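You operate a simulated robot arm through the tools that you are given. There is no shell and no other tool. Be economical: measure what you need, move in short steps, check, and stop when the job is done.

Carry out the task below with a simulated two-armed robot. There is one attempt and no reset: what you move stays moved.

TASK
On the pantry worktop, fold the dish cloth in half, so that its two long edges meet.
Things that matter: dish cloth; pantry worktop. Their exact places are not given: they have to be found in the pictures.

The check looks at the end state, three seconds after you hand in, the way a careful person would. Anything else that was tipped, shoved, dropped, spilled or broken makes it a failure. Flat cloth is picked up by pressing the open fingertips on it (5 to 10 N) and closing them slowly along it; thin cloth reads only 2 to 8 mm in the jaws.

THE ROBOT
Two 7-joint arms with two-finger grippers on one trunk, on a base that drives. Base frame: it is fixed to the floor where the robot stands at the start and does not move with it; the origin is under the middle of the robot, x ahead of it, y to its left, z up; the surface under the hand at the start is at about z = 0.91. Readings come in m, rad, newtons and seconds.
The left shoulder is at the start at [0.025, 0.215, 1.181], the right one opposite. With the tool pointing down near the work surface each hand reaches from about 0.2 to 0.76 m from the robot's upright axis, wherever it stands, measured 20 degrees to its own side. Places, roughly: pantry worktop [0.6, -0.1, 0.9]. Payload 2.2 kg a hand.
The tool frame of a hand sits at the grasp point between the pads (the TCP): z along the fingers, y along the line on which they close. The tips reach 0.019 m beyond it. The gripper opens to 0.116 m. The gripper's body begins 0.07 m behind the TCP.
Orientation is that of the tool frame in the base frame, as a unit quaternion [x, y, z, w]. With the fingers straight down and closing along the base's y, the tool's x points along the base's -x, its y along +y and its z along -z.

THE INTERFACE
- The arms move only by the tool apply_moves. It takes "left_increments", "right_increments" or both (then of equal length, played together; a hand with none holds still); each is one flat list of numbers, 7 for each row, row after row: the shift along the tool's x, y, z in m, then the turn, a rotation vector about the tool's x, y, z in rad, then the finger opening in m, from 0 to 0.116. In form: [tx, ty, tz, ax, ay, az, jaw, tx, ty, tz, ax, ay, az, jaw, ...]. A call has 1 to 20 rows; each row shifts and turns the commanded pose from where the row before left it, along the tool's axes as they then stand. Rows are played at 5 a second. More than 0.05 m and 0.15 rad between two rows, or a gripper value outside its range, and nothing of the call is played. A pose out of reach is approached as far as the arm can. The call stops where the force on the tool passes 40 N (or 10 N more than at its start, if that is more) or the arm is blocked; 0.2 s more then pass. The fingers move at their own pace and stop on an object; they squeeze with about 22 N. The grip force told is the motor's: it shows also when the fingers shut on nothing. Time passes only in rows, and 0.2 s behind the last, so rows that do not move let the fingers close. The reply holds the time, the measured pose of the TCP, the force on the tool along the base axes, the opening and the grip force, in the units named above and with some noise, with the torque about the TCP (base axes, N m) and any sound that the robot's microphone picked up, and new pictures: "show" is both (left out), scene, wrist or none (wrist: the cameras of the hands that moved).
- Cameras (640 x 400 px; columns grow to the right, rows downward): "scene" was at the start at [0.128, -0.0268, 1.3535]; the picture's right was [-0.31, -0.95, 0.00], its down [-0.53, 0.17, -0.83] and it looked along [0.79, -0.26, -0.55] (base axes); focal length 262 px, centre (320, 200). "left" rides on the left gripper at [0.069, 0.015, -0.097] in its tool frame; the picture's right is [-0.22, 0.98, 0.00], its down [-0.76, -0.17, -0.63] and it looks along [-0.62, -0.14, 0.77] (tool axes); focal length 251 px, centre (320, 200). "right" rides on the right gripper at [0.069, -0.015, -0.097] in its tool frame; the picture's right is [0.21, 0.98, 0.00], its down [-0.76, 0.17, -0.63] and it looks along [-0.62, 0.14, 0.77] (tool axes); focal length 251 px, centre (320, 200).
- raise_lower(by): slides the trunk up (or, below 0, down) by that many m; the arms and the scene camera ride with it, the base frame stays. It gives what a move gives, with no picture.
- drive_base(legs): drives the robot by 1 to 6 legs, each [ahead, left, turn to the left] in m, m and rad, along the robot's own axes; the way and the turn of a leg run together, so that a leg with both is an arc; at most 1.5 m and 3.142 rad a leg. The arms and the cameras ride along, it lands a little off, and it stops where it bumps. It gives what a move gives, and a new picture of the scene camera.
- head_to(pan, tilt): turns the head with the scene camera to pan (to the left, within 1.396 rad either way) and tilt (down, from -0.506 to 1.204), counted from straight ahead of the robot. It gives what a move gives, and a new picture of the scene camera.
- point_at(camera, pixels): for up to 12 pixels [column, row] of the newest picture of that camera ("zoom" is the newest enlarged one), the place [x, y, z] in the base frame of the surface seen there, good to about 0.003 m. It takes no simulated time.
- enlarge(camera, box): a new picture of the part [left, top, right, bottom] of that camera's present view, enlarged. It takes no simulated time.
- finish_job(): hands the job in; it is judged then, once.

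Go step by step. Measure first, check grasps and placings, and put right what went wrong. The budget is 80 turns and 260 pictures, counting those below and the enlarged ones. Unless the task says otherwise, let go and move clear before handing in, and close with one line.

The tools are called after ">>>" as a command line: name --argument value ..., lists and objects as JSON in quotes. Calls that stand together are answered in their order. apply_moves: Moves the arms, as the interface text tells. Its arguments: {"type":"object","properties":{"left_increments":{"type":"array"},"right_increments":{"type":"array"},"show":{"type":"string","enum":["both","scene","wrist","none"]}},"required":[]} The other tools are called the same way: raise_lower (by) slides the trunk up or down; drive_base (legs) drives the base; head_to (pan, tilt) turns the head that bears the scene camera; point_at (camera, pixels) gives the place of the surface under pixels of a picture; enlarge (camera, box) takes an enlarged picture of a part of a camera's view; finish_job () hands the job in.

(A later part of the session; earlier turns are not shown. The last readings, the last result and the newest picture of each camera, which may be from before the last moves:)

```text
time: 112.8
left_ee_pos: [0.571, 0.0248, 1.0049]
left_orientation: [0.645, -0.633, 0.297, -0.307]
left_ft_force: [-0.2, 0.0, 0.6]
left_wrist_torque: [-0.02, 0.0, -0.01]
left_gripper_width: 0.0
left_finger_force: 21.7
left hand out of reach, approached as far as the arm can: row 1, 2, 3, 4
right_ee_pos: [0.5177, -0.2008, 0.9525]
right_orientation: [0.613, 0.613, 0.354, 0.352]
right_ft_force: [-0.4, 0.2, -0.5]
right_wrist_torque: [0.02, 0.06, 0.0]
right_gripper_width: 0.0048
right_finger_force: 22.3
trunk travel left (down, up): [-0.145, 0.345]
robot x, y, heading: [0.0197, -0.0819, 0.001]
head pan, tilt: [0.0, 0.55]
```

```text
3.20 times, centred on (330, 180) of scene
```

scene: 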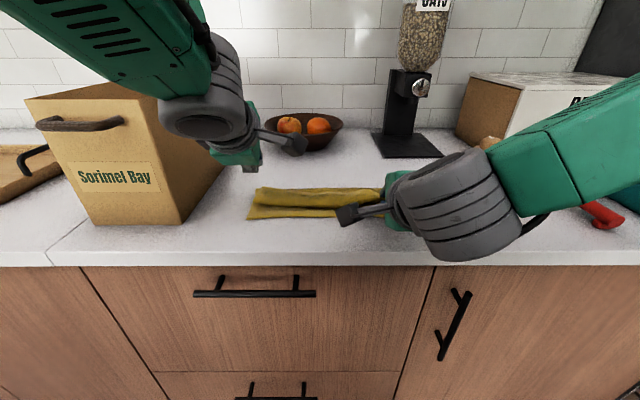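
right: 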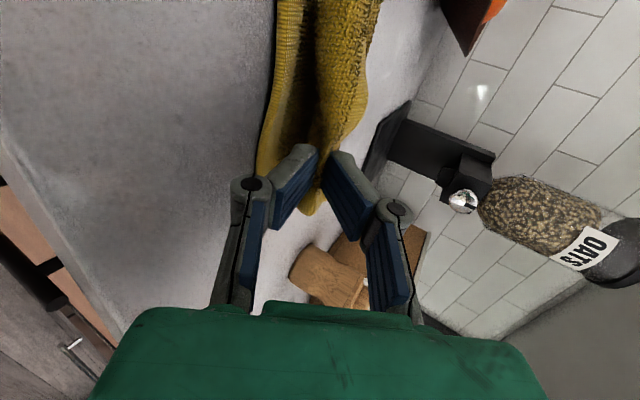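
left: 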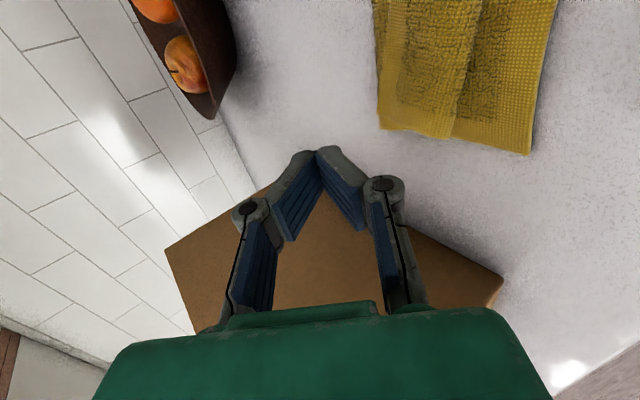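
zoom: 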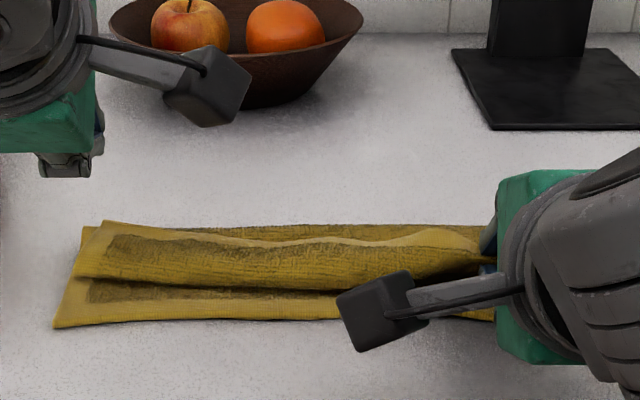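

The left arm hit its limit and lost the cloth; the right still holds well. I'll lower the right side onto the near edge and keep holding, while bringing the left hand back upright above.

>>> apply_moves --left_increments '[0, 0, -0.01, -0.126, 0, 0, 0.03, 0, 0, -0.01, -0.126, 0, 0, 0.03, 0, 0, 0, -0.126, 0, 0, 0.03, 0, 0, 0, -0.126, 0, 0, 0.03, 0, 0, 0, -0.126, 0, 0, 0.03, 0, 0, 0, -0.126, 0, 0, 0.03, 0, 0, 0, -0.126, 0, 0, 0.03]' --right_increments '[0, -0.0063, -0.0017, 0, 0, 0, 0, 0, -0.0063, -0.0017, 0, 0, 0, 0, 0, -0.0063, -0.0017, 0, 0, 0, 0, 0, 0, 0, 0, 0, 0, 0, 0, 0, 0, 0, 0, 0, 0, 0, 0, 0, 0, 0, 0, 0, 0, 0, 0, 0, 0, 0, 0]'

>>> enlarge --camera "scene" --box '[230, 130, 430, 250]'

```text
time: 114.4
left_ee_pos: [0.5562, 0.0235, 1.0131]
left_orientation: [0.714, -0.7, -0.006, -0.009]
left_ft_force: [-0.2, -0.4, -0.6]
left_wrist_torque: [0.01, -0.03, 0.01]
left_gripper_width: 0.0298
left_finger_force: 0.1
right_ee_pos: [0.5029, -0.2008, 0.9384]
right_orientation: [0.613, 0.613, 0.354, 0.352]
right_ft_force: [0.2, 0.1, -0.1]
right_wrist_torque: [0.02, 0.03, -0.01]
right_gripper_width: 0.0048
right_finger_force: 22.0
trunk travel left (down, up): [-0.145, 0.345]
robot x, y, heading: [0.023, -0.0859, -0.002]
head pan, tilt: [0.0, 0.55]
```

scene: 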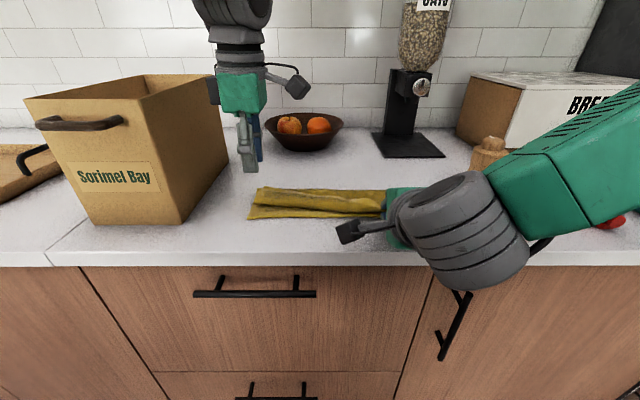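
right: 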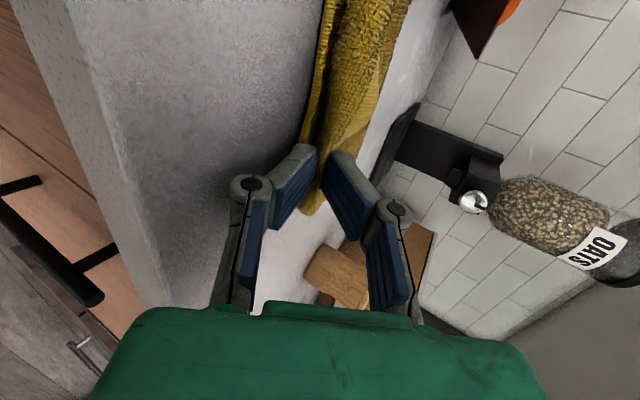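
left: 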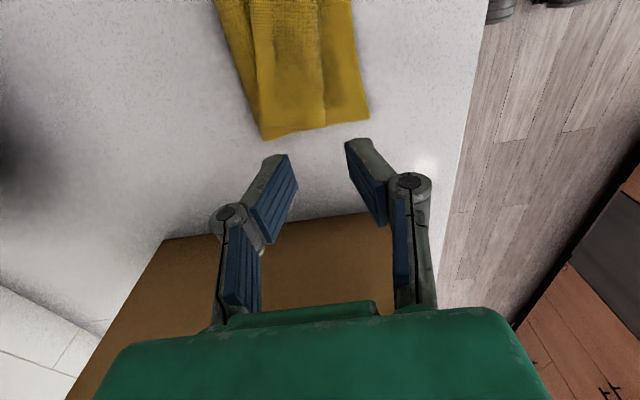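

```text
3.20 times, centred on (330, 190) of scene
```

zoom: 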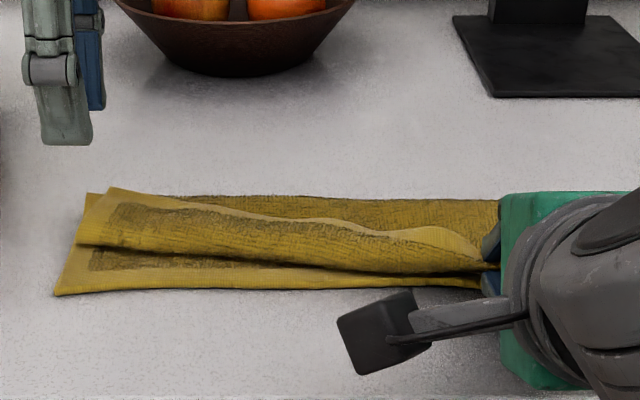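

The right end is held properly. I'll measure the left part of the hem so the left hand can re-grip it.

>>> point_at --camera "zoom" --pixels '[[112, 190], [140, 197], [170, 204], [200, 210], [250, 215], [110, 215], [150, 215], [90, 245], [62, 290], [250, 285], [90, 197], [250, 200]]'

>>> enlarge --camera "left" --box '[180, 0, 420, 150]'

```text
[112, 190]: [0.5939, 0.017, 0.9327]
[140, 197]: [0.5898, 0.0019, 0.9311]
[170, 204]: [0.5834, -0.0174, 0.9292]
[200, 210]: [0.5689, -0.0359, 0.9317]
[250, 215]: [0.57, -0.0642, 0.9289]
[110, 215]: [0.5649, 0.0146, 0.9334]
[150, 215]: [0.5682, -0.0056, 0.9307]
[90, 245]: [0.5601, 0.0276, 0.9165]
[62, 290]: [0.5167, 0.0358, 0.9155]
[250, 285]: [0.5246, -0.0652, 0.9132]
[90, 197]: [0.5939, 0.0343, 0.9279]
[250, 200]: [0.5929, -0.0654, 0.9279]
```

```text
2.67 times, centred on (300, 75) of left
```

zoom: 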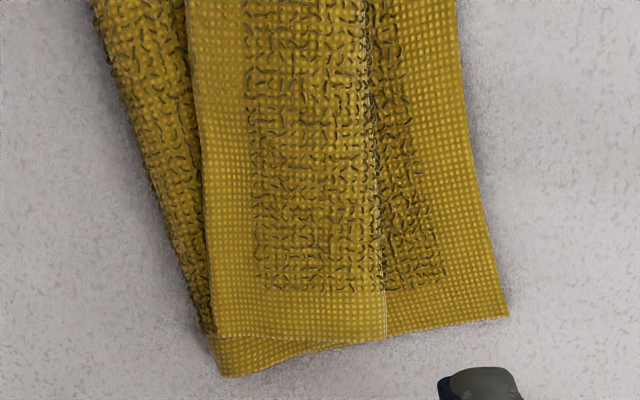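

At the left the hem has rolled back to x≈0.588 (z≈0.931), just over the crease. I'll try gripping just that top layer with the left hand, closing lightly along x at y≈0.

>>> apply_moves --left_increments '[0.0047, -0.005, 0.01, 0, 0, 0, 0.026, 0.0047, -0.005, 0.01, 0, 0, 0, 0.026, 0.0047, -0.005, 0.01, 0, 0, 0, 0.026, 0.0047, -0.005, 0.013, 0, 0, 0, 0.026, 0.0047, -0.005, 0.015, 0, 0, 0, 0.026, 0, 0, 0, 0, 0, 0, 0.026]' --show "both"

>>> enlarge --camera "scene" --box '[230, 130, 430, 250]'

```text
time: 115.8
left_ee_pos: [0.5807, 0.001, 0.9555]
left_orientation: [0.715, -0.699, -0.005, -0.011]
left_ft_force: [0.2, -1.0, -0.8]
left_wrist_torque: [-0.01, -0.03, 0.0]
left_gripper_width: 0.0263
left_finger_force: 0.1
right_ee_pos: [0.5035, -0.1995, 0.9391]
right_orientation: [0.612, 0.613, 0.354, 0.352]
right_ft_force: [-0.2, 0.6, 0.3]
right_wrist_torque: [0.01, 0.04, 0.05]
right_gripper_width: 0.0046
right_finger_force: 21.7
trunk travel left (down, up): [-0.145, 0.345]
robot x, y, heading: [0.022, -0.089, -0.0]
head pan, tilt: [0.0, 0.55]
```

scene: 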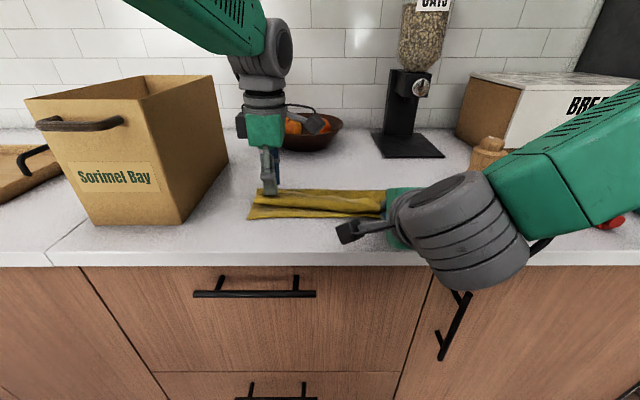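
left: 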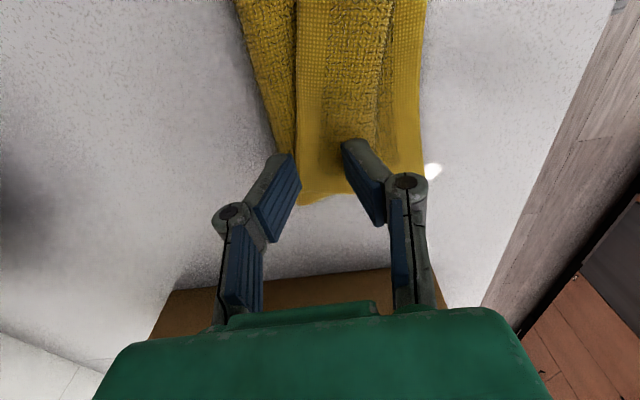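

```text
3.20 times, centred on (330, 190) of scene
```

zoom: 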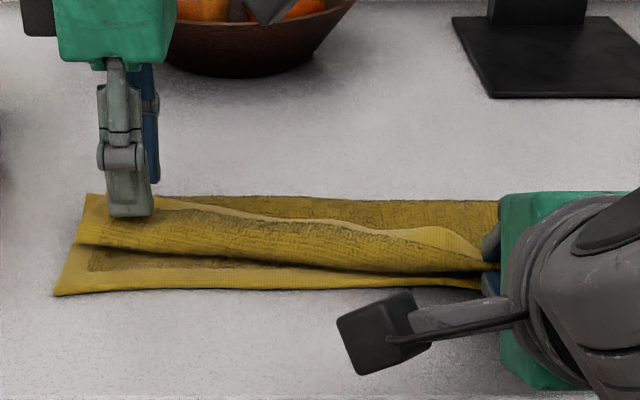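

The hem lies right between the fingers. I'll press down lightly.

>>> apply_moves --left_increments '[0, 0, 0.003, 0, 0, 0, 0.026, 0, 0, 0.003, 0, 0, 0, 0.026, 0, 0, 0.002, 0, 0, 0, 0.026, 0, 0, 0.001, 0, 0, 0, 0.026]' --show "none"

>>> apply_moves --left_increments '[0, 0, 0.002, 0, 0, 0, 0.026]' --show "none"

>>> apply_moves --left_increments '[0, 0, 0.002, 0, 0, 0, 0.026]' --show "none"

```text
time: 116.8
left_ee_pos: [0.5811, 0.0015, 0.9474]
left_orientation: [0.715, -0.699, -0.006, -0.012]
left_ft_force: [-0.8, 0.3, 0.1]
left_wrist_torque: [-0.04, -0.01, 0.01]
left_gripper_width: 0.0262
left_finger_force: 0.1
right_ee_pos: [0.5022, -0.2015, 0.9388]
right_orientation: [0.613, 0.614, 0.353, 0.351]
right_ft_force: [0.3, -1.1, -0.4]
right_wrist_torque: [-0.02, 0.03, -0.01]
right_gripper_width: 0.0046
right_finger_force: 22.3
trunk travel left (down, up): [-0.145, 0.345]
robot x, y, heading: [0.0176, -0.0874, -0.004]
head pan, tilt: [0.0, 0.55]
```

```text
time: 117.2
left_ee_pos: [0.5827, 0.0014, 0.9455]
left_orientation: [0.715, -0.699, -0.005, -0.012]
left_ft_force: [0.4, 0.1, 0.8]
left_wrist_torque: [0.01, -0.02, -0.01]
left_gripper_width: 0.0256
left_finger_force: 0.1
right_ee_pos: [0.5029, -0.2012, 0.9388]
right_orientation: [0.613, 0.614, 0.353, 0.351]
right_ft_force: [0.4, -0.2, 0.0]
right_wrist_torque: [-0.02, 0.02, -0.03]
right_gripper_width: 0.0051
right_finger_force: 21.9
trunk travel left (down, up): [-0.145, 0.345]
robot x, y, heading: [0.0187, -0.0848, -0.002]
head pan, tilt: [0.0, 0.55]
```

```text
time: 117.6
left_ee_pos: [0.5816, 0.0012, 0.9433]
left_orientation: [0.715, -0.699, -0.005, -0.011]
left_ft_force: [-0.5, 0.3, 0.7]
left_wrist_torque: [0.0, 0.03, -0.01]
left_gripper_width: 0.0256
left_finger_force: 0.1
right_ee_pos: [0.503, -0.2008, 0.9386]
right_orientation: [0.613, 0.613, 0.353, 0.351]
right_ft_force: [0.2, -0.1, -0.1]
right_wrist_torque: [-0.01, 0.02, -0.01]
right_gripper_width: 0.0048
right_finger_force: 22.1
trunk travel left (down, up): [-0.145, 0.345]
robot x, y, heading: [0.0205, -0.0839, 0.002]
head pan, tilt: [0.0, 0.55]
```

>>> apply_moves --left_increments '[0, 0, 0.0015, 0, 0, 0, 0.026, 0, 0, 0.001, 0, 0, 0, 0.022, 0, 0, 0, 0, 0, 0, 0.018, 0, 0, 0, 0, 0, 0, 0.015, 0, 0, 0, 0, 0, 0, 0.012, 0, 0, 0, 0, 0, 0, 0.009, 0, 0, 0, 0, 0, 0, 0.006, 0, 0, 0, 0, 0, 0, 0.003, 0, 0, 0, 0, 0, 0, 0, 0, 0, 0, 0, 0, 0, 0]' --show "both"

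>>> enlarge --camera "scene" --box '[230, 130, 430, 250]'

>>> enlarge --camera "left" --box '[200, 60, 450, 220]'

```text
time: 119.8
left_ee_pos: [0.5823, 0.004, 0.9408]
left_orientation: [0.717, -0.697, -0.002, -0.007]
left_ft_force: [-0.5, -0.2, 1.3]
left_wrist_torque: [-0.02, 0.01, 0.0]
left_gripper_width: 0.0047
left_finger_force: 21.9
right_ee_pos: [0.5033, -0.201, 0.9389]
right_orientation: [0.612, 0.613, 0.354, 0.352]
right_ft_force: [0.7, 0.8, -0.4]
right_wrist_torque: [0.02, 0.06, 0.01]
right_gripper_width: 0.0046
right_finger_force: 22.5
trunk travel left (down, up): [-0.145, 0.345]
robot x, y, heading: [0.0177, -0.0834, 0.0]
head pan, tilt: [0.0, 0.55]
```

scene: 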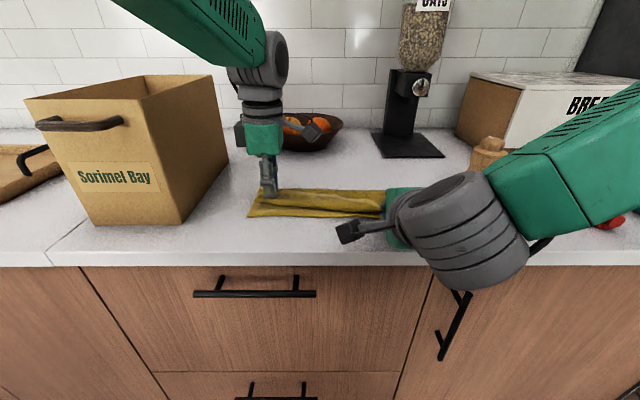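
left: 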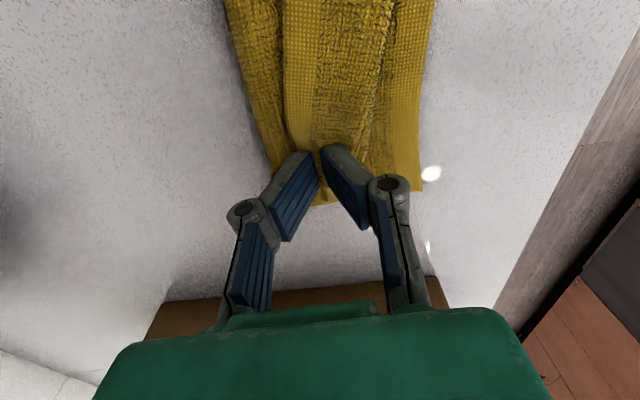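

```text
3.20 times, centred on (330, 190) of scene
```

zoom: 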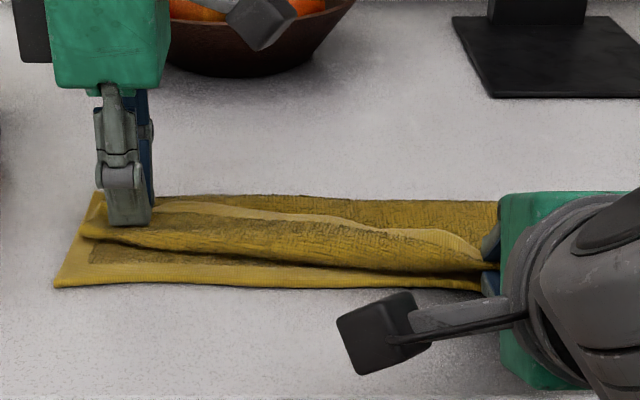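

```text
2.50 times, centred on (325, 140) of left
```

zoom: 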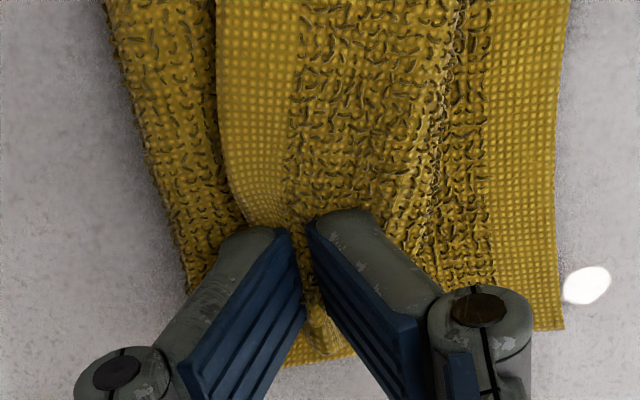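

It gripped a single top-layer ridge (4.7 mm). I'll lift and carry the left hem up and over, with the tilt limited to 0.6 rad this time.

>>> apply_moves --left_increments '[0, -0.009, -0.023, 0, 0, 0, 0, 0, -0.008, -0.021, 0, 0, 0, 0, 0, -0.001, -0.017, 0, 0, 0, 0, 0, 0.0117, -0.0009, 0.1, 0, 0, 0, 0, 0.0104, 0.0007, 0.1, 0, 0, 0, 0, 0.011, 0.0013, 0.1, 0, 0, 0, 0, 0.011, 0.0014, 0.1, 0, 0, 0]' --show "both"

>>> enlarge --camera "scene" --box '[230, 130, 430, 250]'

```text
time: 121.4
left_ee_pos: [0.5574, 0.0043, 0.9957]
left_orientation: [0.703, -0.682, 0.141, -0.147]
left_ft_force: [-0.9, -0.4, 0.0]
left_wrist_torque: [-0.02, 0.07, 0.01]
left_gripper_width: 0.0047
left_finger_force: 22.4
right_ee_pos: [0.5026, -0.2019, 0.9389]
right_orientation: [0.613, 0.612, 0.353, 0.352]
right_ft_force: [0.4, 1.4, -0.2]
right_wrist_torque: [0.02, 0.05, 0.0]
right_gripper_width: 0.0047
right_finger_force: 21.6
trunk travel left (down, up): [-0.145, 0.345]
robot x, y, heading: [0.0233, -0.0841, -0.004]
head pan, tilt: [0.0, 0.55]
```

scene: 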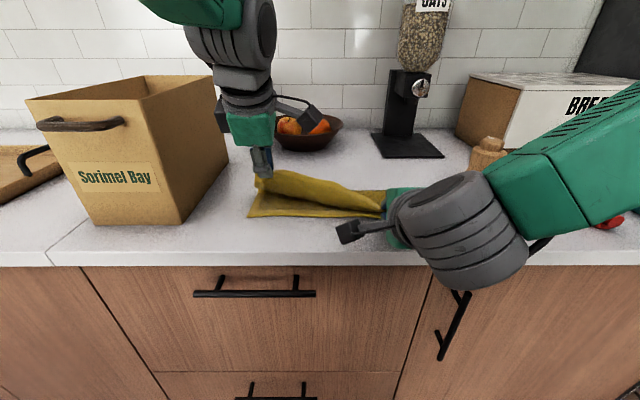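
left: 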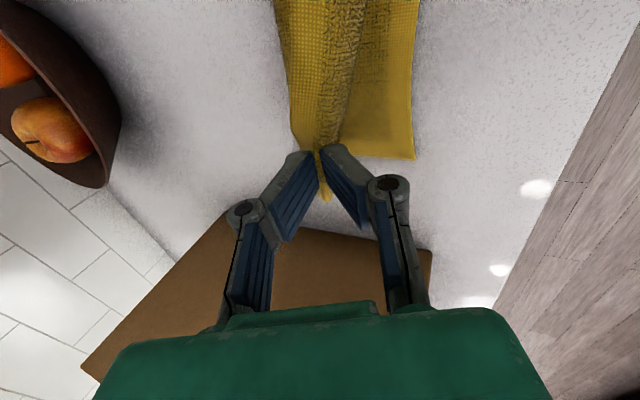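

```text
3.20 times, centred on (330, 190) of scene
```

zoom: 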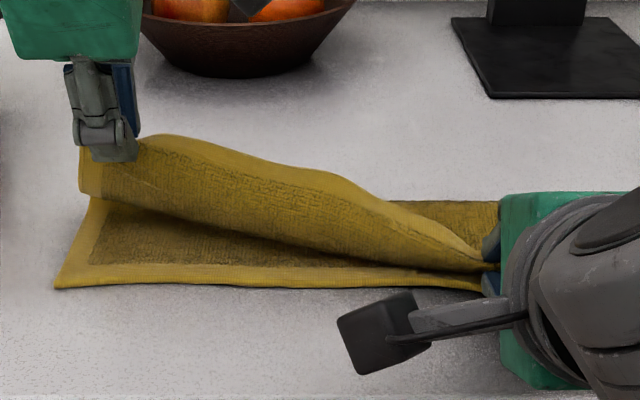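

That works well. I'll continue over and down toward the near edge.

>>> apply_moves --left_increments '[0, 0.011, 0.0018, 0.1, 0, 0, 0, 0, 0.0109, 0.0021, 0.1, 0, 0, 0, 0, 0.0167, 0.0035, 0, 0, 0, 0, 0, 0.0141, 0.0025, 0, 0, 0, 0]' --show "both"

>>> enlarge --camera "scene" --box '[230, 130, 430, 250]'

```text
time: 122.4
left_ee_pos: [0.5171, -0.0001, 0.9561]
left_orientation: [0.679, -0.67, 0.202, -0.223]
left_ft_force: [0.5, -0.3, 0.2]
left_wrist_torque: [0.02, 0.05, -0.01]
left_gripper_width: 0.0046
left_finger_force: 21.6
right_ee_pos: [0.5031, -0.1992, 0.9393]
right_orientation: [0.613, 0.613, 0.354, 0.352]
right_ft_force: [0.0, 0.2, 0.9]
right_wrist_torque: [0.02, 0.05, -0.02]
right_gripper_width: 0.0047
right_finger_force: 22.1
trunk travel left (down, up): [-0.145, 0.345]
robot x, y, heading: [0.0209, -0.0856, -0.002]
head pan, tilt: [0.0, 0.55]
```

scene: 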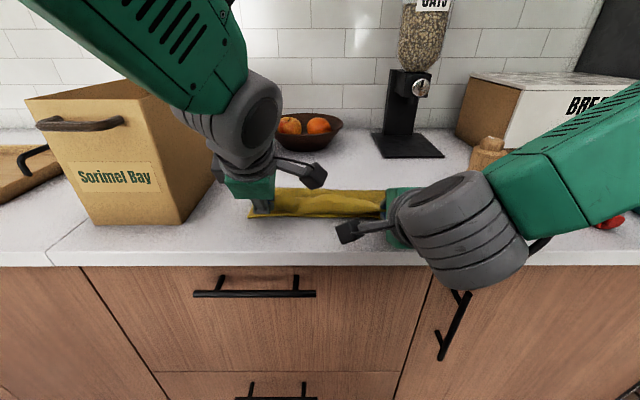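
left: 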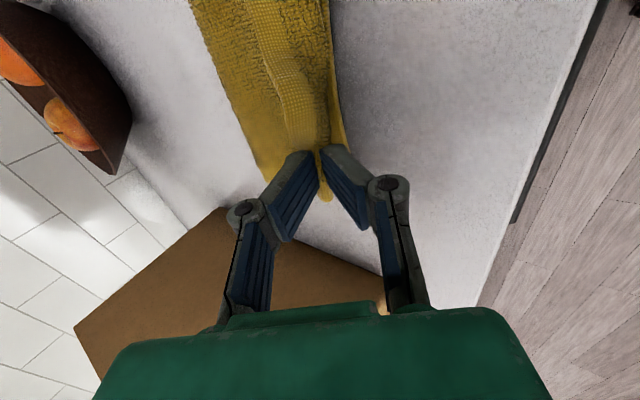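

```text
3.20 times, centred on (330, 190) of scene
```

zoom: 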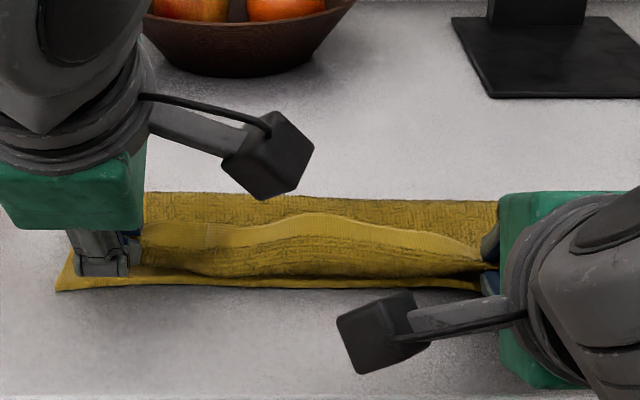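

The left end is nearly at the near edge, but the hem sags between the hands. I'll pull the left hand outward a little to straighten the hem while lowering it.

>>> apply_moves --left_increments '[-0.004, 0.0045, 0.0001, 0, 0, 0, 0, -0.004, 0.0045, 0.0001, 0, 0, 0, 0, -0.004, 0.0046, 0.0002, 0, 0, 0, 0, -0.003, 0, 0, 0, 0, 0, 0]' --show "both"

>>> enlarge --camera "scene" --box '[230, 130, 430, 250]'

```text
time: 123.4
left_ee_pos: [0.5064, 0.0153, 0.9462]
left_orientation: [0.68, -0.669, 0.202, -0.221]
left_ft_force: [0.4, -0.4, 0.4]
left_wrist_torque: [0.01, 0.06, 0.01]
left_gripper_width: 0.0045
left_finger_force: 21.8
right_ee_pos: [0.5036, -0.2019, 0.939]
right_orientation: [0.613, 0.613, 0.354, 0.351]
right_ft_force: [0.3, 1.3, 1.0]
right_wrist_torque: [-0.03, 0.05, 0.05]
right_gripper_width: 0.0049
right_finger_force: 21.6
trunk travel left (down, up): [-0.145, 0.345]
robot x, y, heading: [0.0202, -0.0859, -0.003]
head pan, tilt: [0.0, 0.55]
```

scene: 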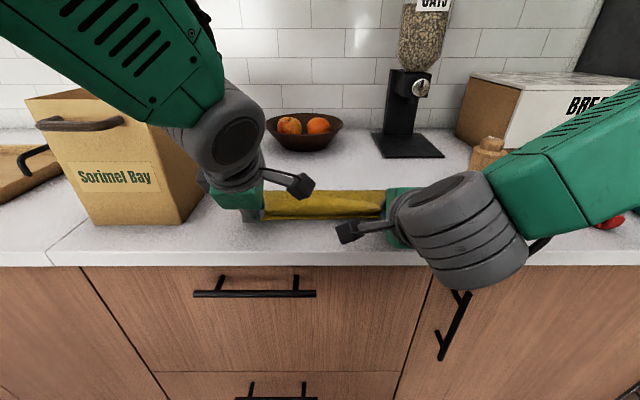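
left: 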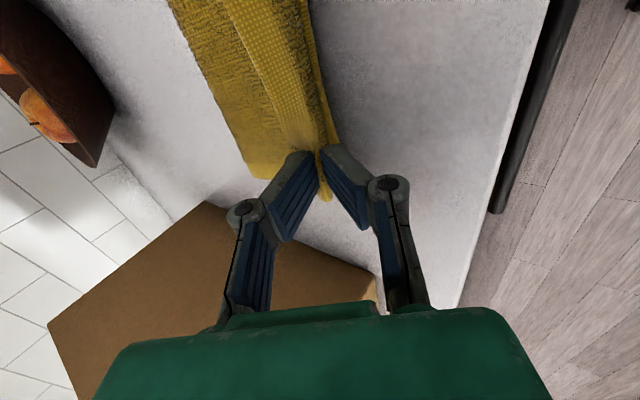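

```text
3.20 times, centred on (330, 190) of scene
```

zoom: 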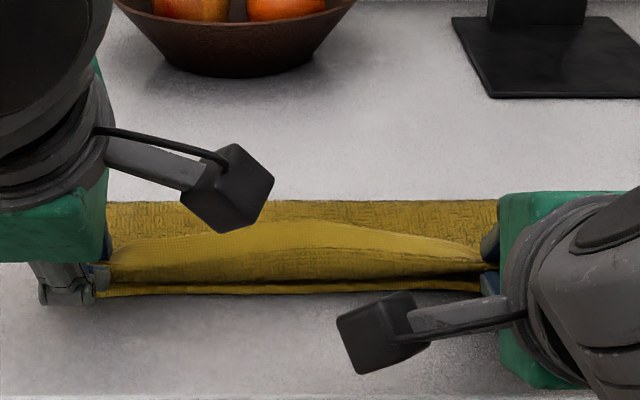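

Much straighter. I'll pull out a bit more until there is light tension.

>>> apply_moves --left_increments '[-0.003, 0, 0, 0, 0, 0, 0, -0.003, 0, 0, 0, 0, 0, 0, -0.002, 0, 0, 0, 0, 0, 0]' --show "none"

>>> enlarge --camera "scene" --box '[230, 130, 430, 250]'

>>> point_at --camera "zoom" --pixels '[[290, 205], [290, 222], [290, 240], [290, 260], [290, 275], [290, 290], [120, 292], [420, 288], [150, 260], [440, 258]]'

```text
time: 124.2
left_ee_pos: [0.5062, 0.0228, 0.9477]
left_orientation: [0.68, -0.669, 0.202, -0.221]
left_ft_force: [0.5, -3.8, -0.9]
left_wrist_torque: [-0.09, 0.03, -0.03]
left_gripper_width: 0.0047
left_finger_force: 21.8
right_ee_pos: [0.5029, -0.2012, 0.9391]
right_orientation: [0.612, 0.613, 0.354, 0.352]
right_ft_force: [-0.4, 3.9, 0.1]
right_wrist_torque: [0.03, 0.06, 0.04]
right_gripper_width: 0.0047
right_finger_force: 22.7
trunk travel left (down, up): [-0.145, 0.345]
robot x, y, heading: [0.0169, -0.0836, -0.002]
head pan, tilt: [0.0, 0.55]
```

```text
3.20 times, centred on (330, 190) of scene
```

zoom: 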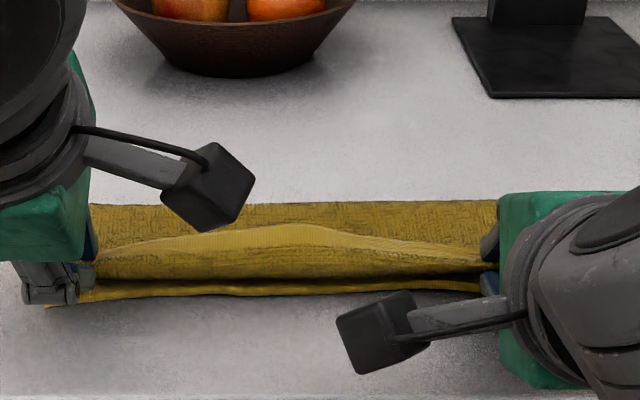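

```text
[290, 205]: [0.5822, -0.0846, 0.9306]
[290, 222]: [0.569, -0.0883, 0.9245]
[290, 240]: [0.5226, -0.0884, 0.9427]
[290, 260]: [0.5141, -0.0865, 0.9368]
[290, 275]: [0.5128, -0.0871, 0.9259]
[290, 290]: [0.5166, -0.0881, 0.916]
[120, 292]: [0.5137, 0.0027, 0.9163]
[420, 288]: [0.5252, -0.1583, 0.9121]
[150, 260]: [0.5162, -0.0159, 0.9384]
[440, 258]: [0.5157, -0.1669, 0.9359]
```

The flap's front is at x≈0.514–0.516, matching the near edge (0.514–0.525). I'll move both a few mm inward, ease the tension, then open slightly and withdraw along the fingers.

>>> apply_moves --left_increments '[0.001, -0.0025, 0.0015, 0, 0, 0, 0, 0.001, -0.0025, 0.0015, 0, 0, 0, 0, 0, 0, 0, 0, 0, 0, 0.008, 0, 0, 0, 0, 0, 0, 0.014, 0, 0, 0, 0, 0, 0, 0.02, 0, 0, -0.006, 0, 0, 0, 0.022, 0, 0, -0.01, 0, 0, 0, 0.022, 0, 0, -0.015, 0, 0, 0, 0.022, 0, 0, -0.02, 0, 0, 0, 0.022, 0, 0, -0.02, 0, 0, 0, 0.022]' --right_increments '[0, 0.0013, 0.0025, 0, 0, 0, 0, 0, 0.0013, 0.0025, 0, 0, 0, 0, 0, 0, 0, 0, 0, 0, 0.008, 0, 0, 0, 0, 0, 0, 0.014, 0, 0, 0, 0, 0, 0, 0.02, 0, 0.001, -0.008, 0, 0, 0, 0.022, 0, 0.002, -0.012, 0, 0, 0, 0.022, 0, 0.01, -0.015, 0, 0, 0, 0.022, 0, 0.02, -0.015, 0, 0, 0, 0.022, 0, 0.02, -0.015, 0, 0, 0, 0.022]'

>>> enlarge --camera "scene" --box '[230, 130, 430, 250]'

```text
time: 126.4
left_ee_pos: [0.4675, 0.0223, 1.0095]
left_orientation: [0.679, -0.669, 0.204, -0.222]
left_ft_force: [-0.2, -0.8, 0.7]
left_wrist_torque: [0.0, 0.0, -0.02]
left_gripper_width: 0.0221
left_finger_force: 0.1
right_ee_pos: [0.479, -0.198, 1.02]
right_orientation: [0.612, 0.613, 0.354, 0.352]
right_ft_force: [-0.1, -0.2, 0.6]
right_wrist_torque: [0.0, -0.01, -0.01]
right_gripper_width: 0.0219
right_finger_force: 0.1
trunk travel left (down, up): [-0.145, 0.345]
robot x, y, heading: [0.0221, -0.0824, -0.004]
head pan, tilt: [0.0, 0.55]
```

scene: 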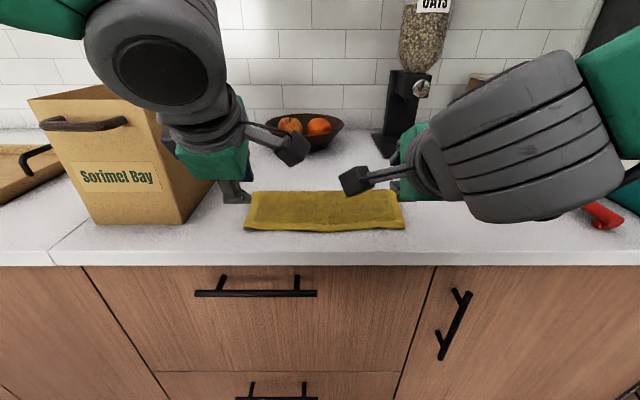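
right: 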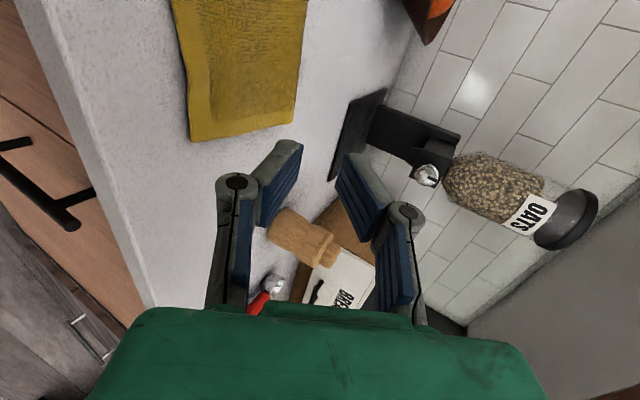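
left: 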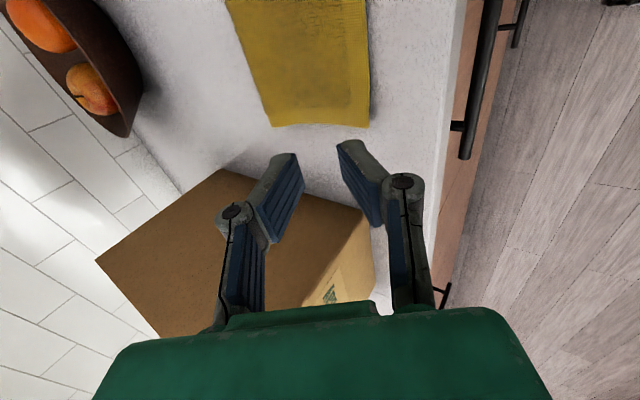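

```text
3.20 times, centred on (330, 190) of scene
```

zoom: 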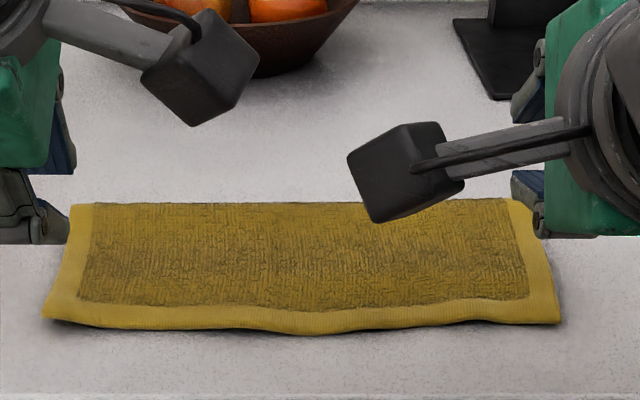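

Excellent: the flap opened out flat with the hem at the front. Now I'll measure how far it overshoots the lower edge.

>>> point_at --camera "zoom" --pixels '[[72, 207], [200, 207], [300, 206], [500, 203], [48, 316], [150, 322], [300, 330], [430, 322], [556, 320], [300, 265], [60, 325], [540, 327]]'

>>> enlarge --camera "left" --box '[220, 0, 400, 140]'

>>> enlarge --camera "right" --box '[160, 0, 340, 150]'

```text
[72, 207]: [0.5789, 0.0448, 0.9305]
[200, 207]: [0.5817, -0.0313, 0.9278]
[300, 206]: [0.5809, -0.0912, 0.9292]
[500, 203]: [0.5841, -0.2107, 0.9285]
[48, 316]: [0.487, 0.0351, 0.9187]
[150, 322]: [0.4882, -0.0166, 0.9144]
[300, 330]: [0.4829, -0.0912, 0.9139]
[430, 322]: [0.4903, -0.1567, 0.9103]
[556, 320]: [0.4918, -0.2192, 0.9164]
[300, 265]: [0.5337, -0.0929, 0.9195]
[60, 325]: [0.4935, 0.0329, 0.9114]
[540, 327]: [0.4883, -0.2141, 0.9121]
```

```text
2.86 times, centred on (310, 70) of left
```

zoom: 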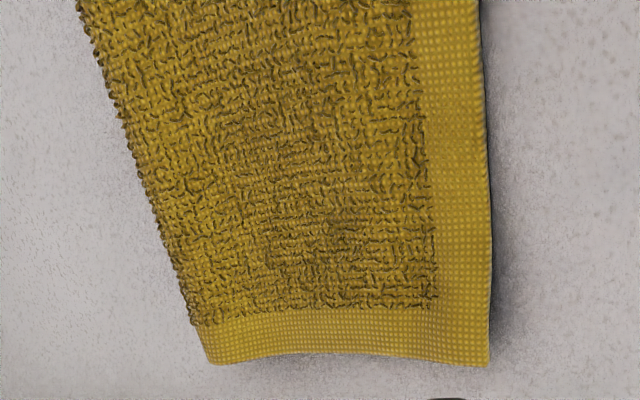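

```text
2.67 times, centred on (250, 75) of right
```

zoom: 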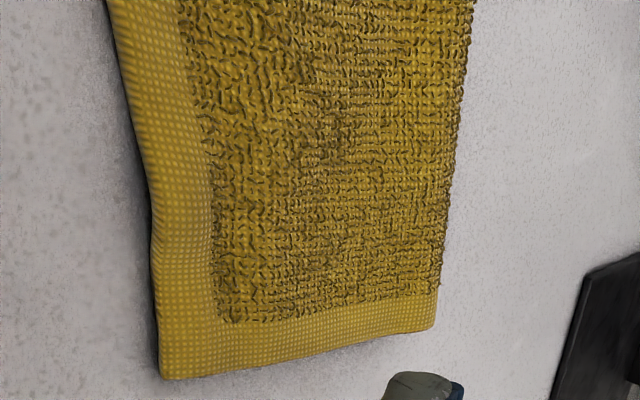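

The top hem is at x≈0.487 and the crease at ≈0.585, so the flap overshoots the lower edge by roughly 2 cm. I'll re-grip the overhanging hem from above (fingers vertical, closing along x) and shift it back.

>>> apply_moves --left_increments '[0, 0, 0, -0.102, 0, 0, 0.028, 0, 0, 0, -0.102, 0, 0, 0.028, 0, 0, 0, -0.102, 0, 0, 0.028, 0, 0, 0, -0.102, 0, 0, 0.028, 0, 0, 0, -0.102, 0, 0, 0.028, 0, 0, 0, -0.102, 0, 0, 0.028, 0, 0, 0, 0, 0, 0, 0.028, 0, 0, 0, 0, 0, 0, 0.028, 0.002, -0.0059, 0.01, 0, 0, 0, 0.028, 0.002, -0.0059, 0.013, 0, 0, 0, 0.028, 0.002, -0.0059, 0.013, 0, 0, 0, 0.028, 0.002, -0.0059, 0.013, 0, 0, 0, 0.028, 0.002, -0.0059, 0.014, 0, 0, 0, 0.028]' --right_increments '[0, 0, 0, 0.1306, 0, 0, 0.028, 0, 0, 0, 0.1306, 0, 0, 0.028, 0, 0, 0, 0.1306, 0, 0, 0.028, 0, 0, 0, 0.1306, 0, 0, 0.028, 0, 0, 0, 0.1306, 0, 0, 0.028, 0, 0, 0, 0.1306, 0, 0, 0.028, 0, 0, 0, 0.1306, 0, 0, 0.028, 0, 0, 0, 0.1306, 0, 0, 0.028, 0.0006, 0.0043, 0.012, 0, 0, 0, 0.028, 0.0006, 0.0043, 0.015, 0, 0, 0, 0.028, 0.0006, 0.0043, 0.015, 0, 0, 0, 0.028, 0.0006, 0.0043, 0.015, 0, 0, 0, 0.028, 0.0006, 0.0043, 0.016, 0, 0, 0, 0.028]'

>>> enlarge --camera "scene" --box '[230, 130, 430, 250]'

```text
time: 129.2
left_ee_pos: [0.5018, 0.0072, 0.9444]
left_orientation: [0.715, -0.699, -0.01, -0.007]
left_ft_force: [-0.2, -0.5, 0.4]
left_wrist_torque: [0.0, 0.02, 0.02]
left_gripper_width: 0.0279
left_finger_force: 0.0
right_ee_pos: [0.5023, -0.1968, 0.9453]
right_orientation: [0.707, 0.708, 0.001, -0.002]
right_ft_force: [0.5, 0.9, 0.2]
right_wrist_torque: [0.0, 0.02, -0.01]
right_gripper_width: 0.0279
right_finger_force: 0.1
trunk travel left (down, up): [-0.145, 0.345]
robot x, y, heading: [0.023, -0.0847, -0.002]
head pan, tilt: [0.0, 0.55]
```

scene: 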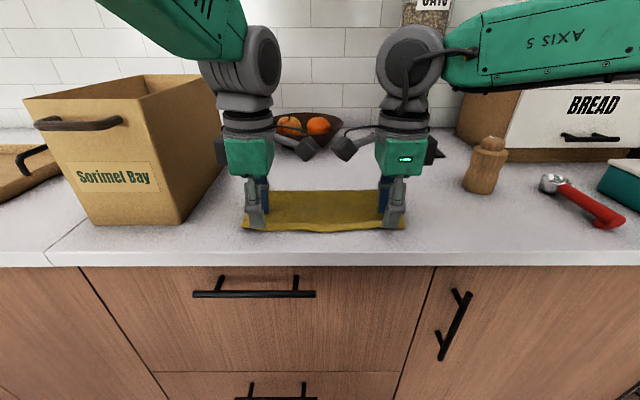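
right: 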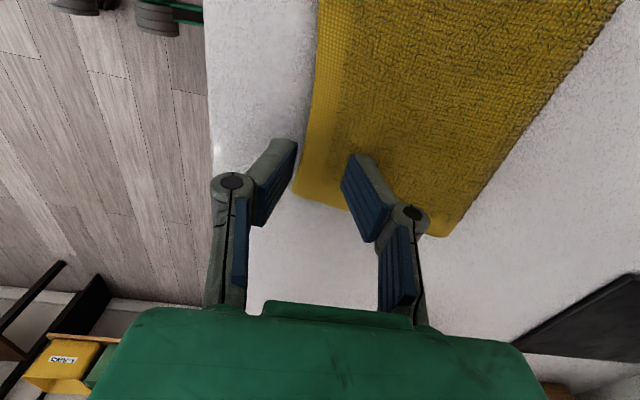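
left: 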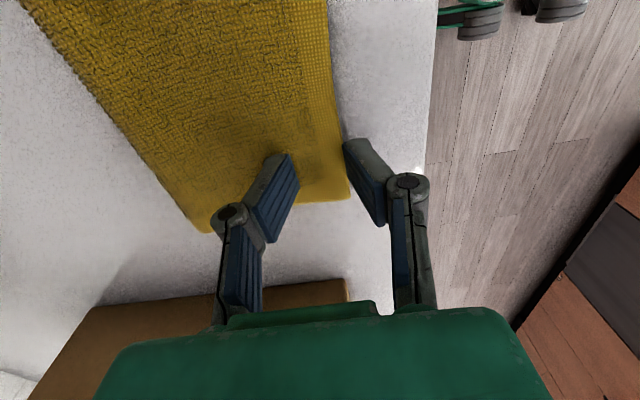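

```text
3.20 times, centred on (330, 190) of scene
```

zoom: 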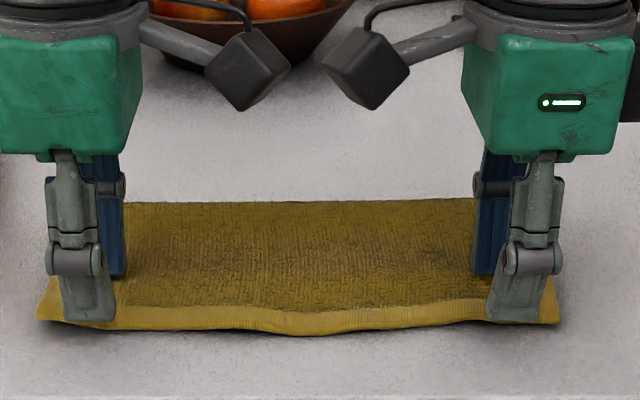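

The hem is between the fingers of both hands. I'll shift 3–6 mm outward, narrow the jaws, press down, and close slowly in one go.

>>> apply_moves --left_increments '[0, 0.003, 0.004, 0, 0, 0, 0.026, 0, 0.003, 0.004, 0, 0, 0, 0.024, 0, 0, 0.003, 0, 0, 0, 0.024, 0, 0, 0.0015, 0, 0, 0, 0.024, 0, 0, 0, 0, 0, 0, 0.02, 0, 0, 0, 0, 0, 0, 0.017, 0, 0, 0, 0, 0, 0, 0.014, 0, 0, 0, 0, 0, 0, 0.011, 0, 0, 0, 0, 0, 0, 0.008, 0, 0, 0, 0, 0, 0, 0.005, 0, 0, 0, 0, 0, 0, 0.002, 0, 0, 0, 0, 0, 0, 0, 0, 0, 0, 0, 0, 0, 0]' --right_increments '[0, -0.002, 0.004, 0, 0, 0, 0.026, 0, -0.001, 0.004, 0, 0, 0, 0.024, 0, 0, 0.004, 0, 0, 0, 0.024, 0, 0, 0.0015, 0, 0, 0, 0.024, 0, 0, 0, 0, 0, 0, 0.02, 0, 0, 0, 0, 0, 0, 0.017, 0, 0, 0, 0, 0, 0, 0.014, 0, 0, 0, 0, 0, 0, 0.011, 0, 0, 0, 0, 0, 0, 0.008, 0, 0, 0, 0, 0, 0, 0.005, 0, 0, 0, 0, 0, 0, 0.002, 0, 0, 0, 0, 0, 0, 0, 0, 0, 0, 0, 0, 0, 0]'

>>> enlarge --camera "scene" --box '[230, 130, 430, 250]'

```text
time: 132.0
left_ee_pos: [0.495, 0.0084, 0.9323]
left_orientation: [0.715, -0.699, -0.009, -0.007]
left_ft_force: [-0.1, -1.4, 4.7]
left_wrist_torque: [-0.02, -0.09, -0.03]
left_gripper_width: 0.0097
left_finger_force: 22.1
right_ee_pos: [0.4984, -0.1973, 0.9301]
right_orientation: [0.706, 0.708, 0.001, 0.0]
right_ft_force: [0.4, 0.2, 3.8]
right_wrist_torque: [0.02, -0.05, 0.02]
right_gripper_width: 0.0085
right_finger_force: 21.8
trunk travel left (down, up): [-0.145, 0.345]
robot x, y, heading: [0.0215, -0.0863, -0.003]
head pan, tilt: [0.0, 0.55]
```

scene: 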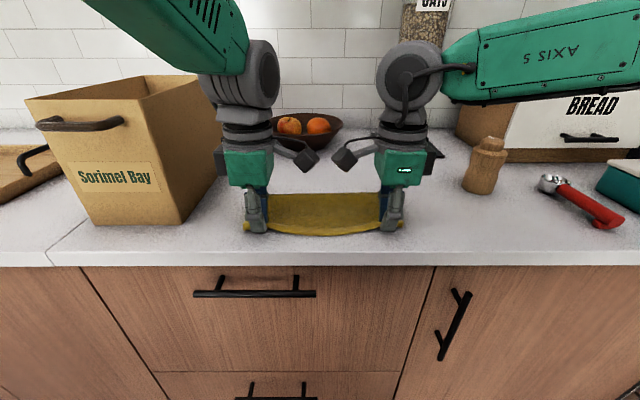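
right: 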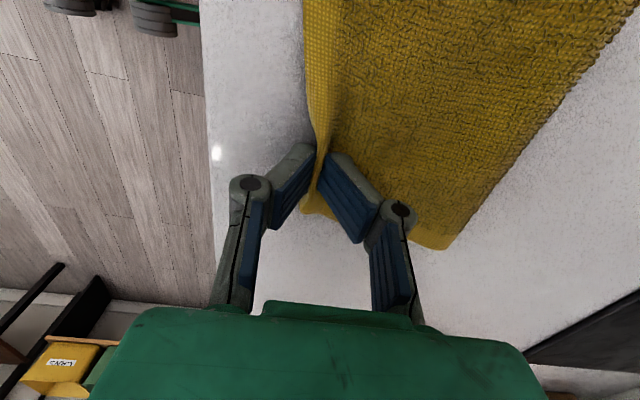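
left: 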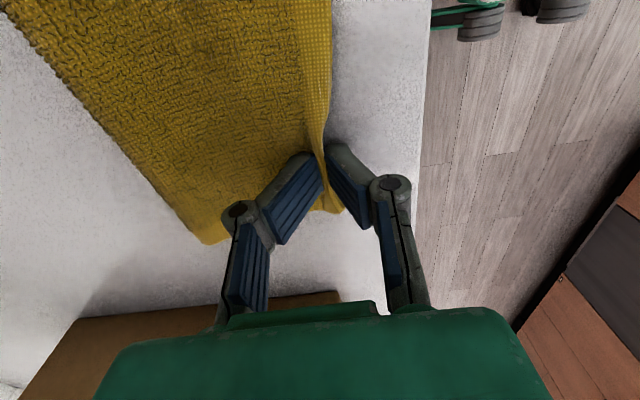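

```text
3.20 times, centred on (330, 190) of scene
```

zoom: 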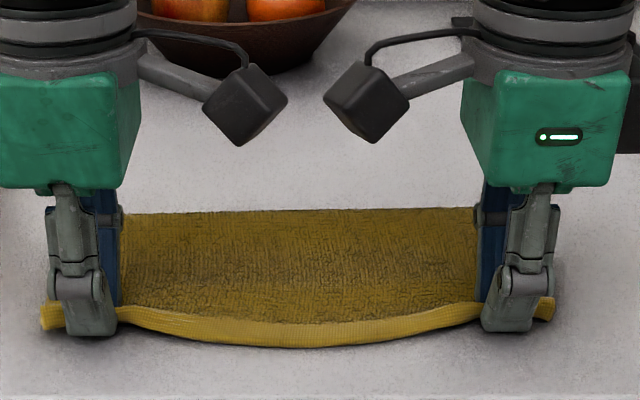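

The jaws read 9.7 and 8.5 mm, which suggests both the hem and the lower edge are in the grip, so they may be close together. I'll lift 3 cm to see the edges.

>>> apply_moves --left_increments '[0, 0, -0.01, 0, 0, 0, 0, 0, 0, -0.015, 0, 0, 0, 0, 0, 0, -0.015, 0, 0, 0, 0, 0, 0, -0.01, 0, 0, 0, 0]' --right_increments '[0, 0, -0.01, 0, 0, 0, 0, 0, 0, -0.015, 0, 0, 0, 0, 0, 0, -0.015, 0, 0, 0, 0, 0, 0, -0.01, 0, 0, 0, 0]'

>>> enlarge --camera "scene" --box '[230, 130, 430, 250]'

>>> enlarge --camera "left" --box '[180, 0, 420, 230]'

>>> enlarge --camera "right" --box '[220, 0, 460, 250]'

```text
time: 133.0
left_ee_pos: [0.4943, 0.0085, 0.98]
left_orientation: [0.715, -0.699, -0.009, -0.006]
left_ft_force: [-0.3, 0.7, 0.2]
left_wrist_torque: [0.0, 0.0, -0.02]
left_gripper_width: 0.0094
left_finger_force: 21.7
right_ee_pos: [0.4998, -0.1973, 0.9796]
right_orientation: [0.706, 0.708, 0.001, 0.0]
right_ft_force: [-0.4, -0.2, 0.1]
right_wrist_torque: [-0.03, -0.07, -0.03]
right_gripper_width: 0.0084
right_finger_force: 22.8
trunk travel left (down, up): [-0.145, 0.345]
robot x, y, heading: [0.0227, -0.0832, 0.003]
head pan, tilt: [0.0, 0.55]
```

scene: 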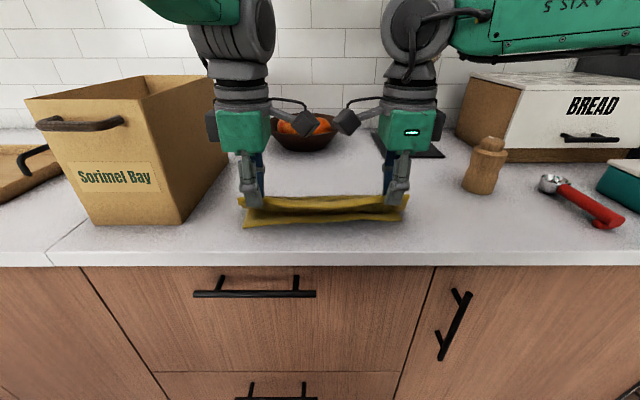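
right: 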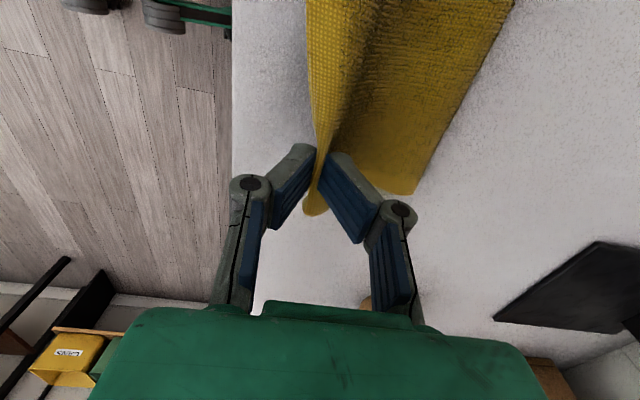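
left: 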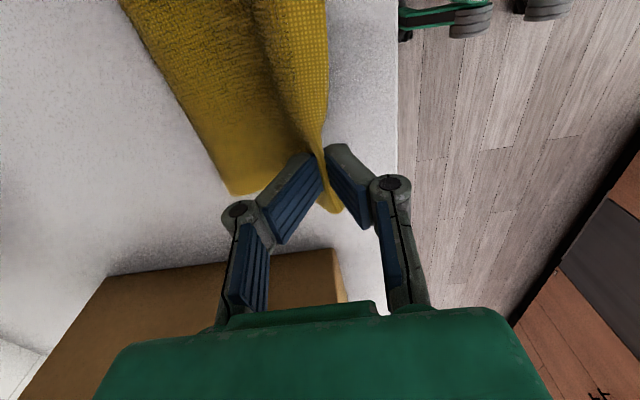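

```text
3.20 times, centred on (330, 190) of scene
```

zoom: 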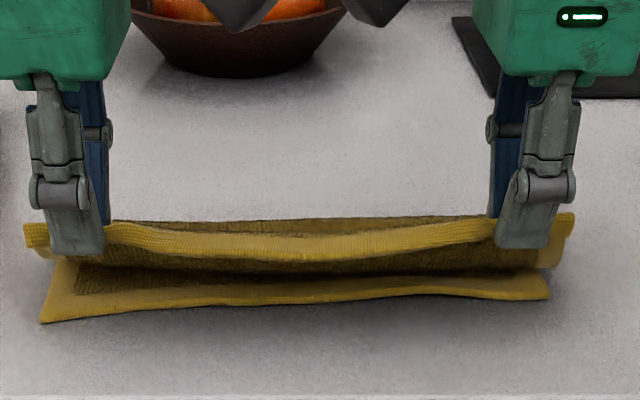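

```text
1.74 times, centred on (300, 115) of left
```

zoom: 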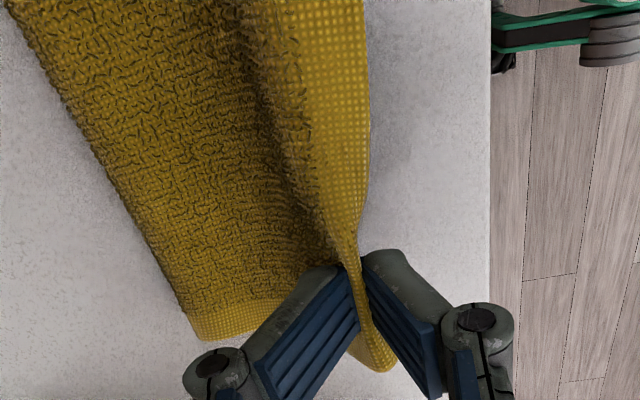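

```text
1.60 times, centred on (340, 125) of right
```

zoom: 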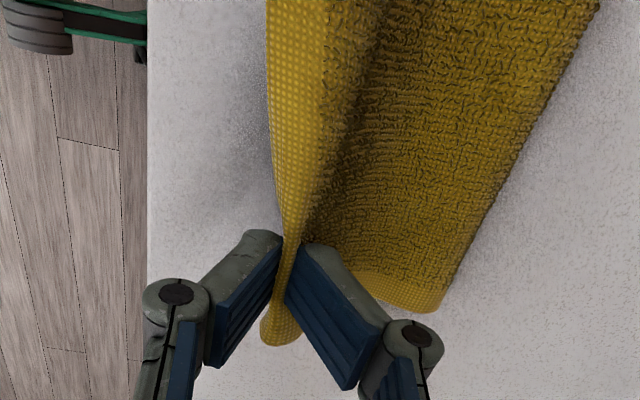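

Only the top hem is gripped, and the lower edge lies on the counter (visible at scene rows ~223–230). I'll measure that edge exactly to know where to place the hem.

>>> point_at --camera "scene" --pixels '[[244, 229], [265, 228], [300, 225], [340, 223], [370, 222], [400, 222], [300, 210], [324, 199], [290, 217], [350, 215]]'

```text
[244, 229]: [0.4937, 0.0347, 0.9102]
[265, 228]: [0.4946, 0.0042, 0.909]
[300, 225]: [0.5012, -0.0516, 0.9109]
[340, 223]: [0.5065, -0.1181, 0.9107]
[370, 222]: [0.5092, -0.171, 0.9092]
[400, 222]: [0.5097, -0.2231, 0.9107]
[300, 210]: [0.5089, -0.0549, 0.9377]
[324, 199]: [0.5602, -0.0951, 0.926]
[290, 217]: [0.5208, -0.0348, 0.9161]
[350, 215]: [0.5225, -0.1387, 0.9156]
```

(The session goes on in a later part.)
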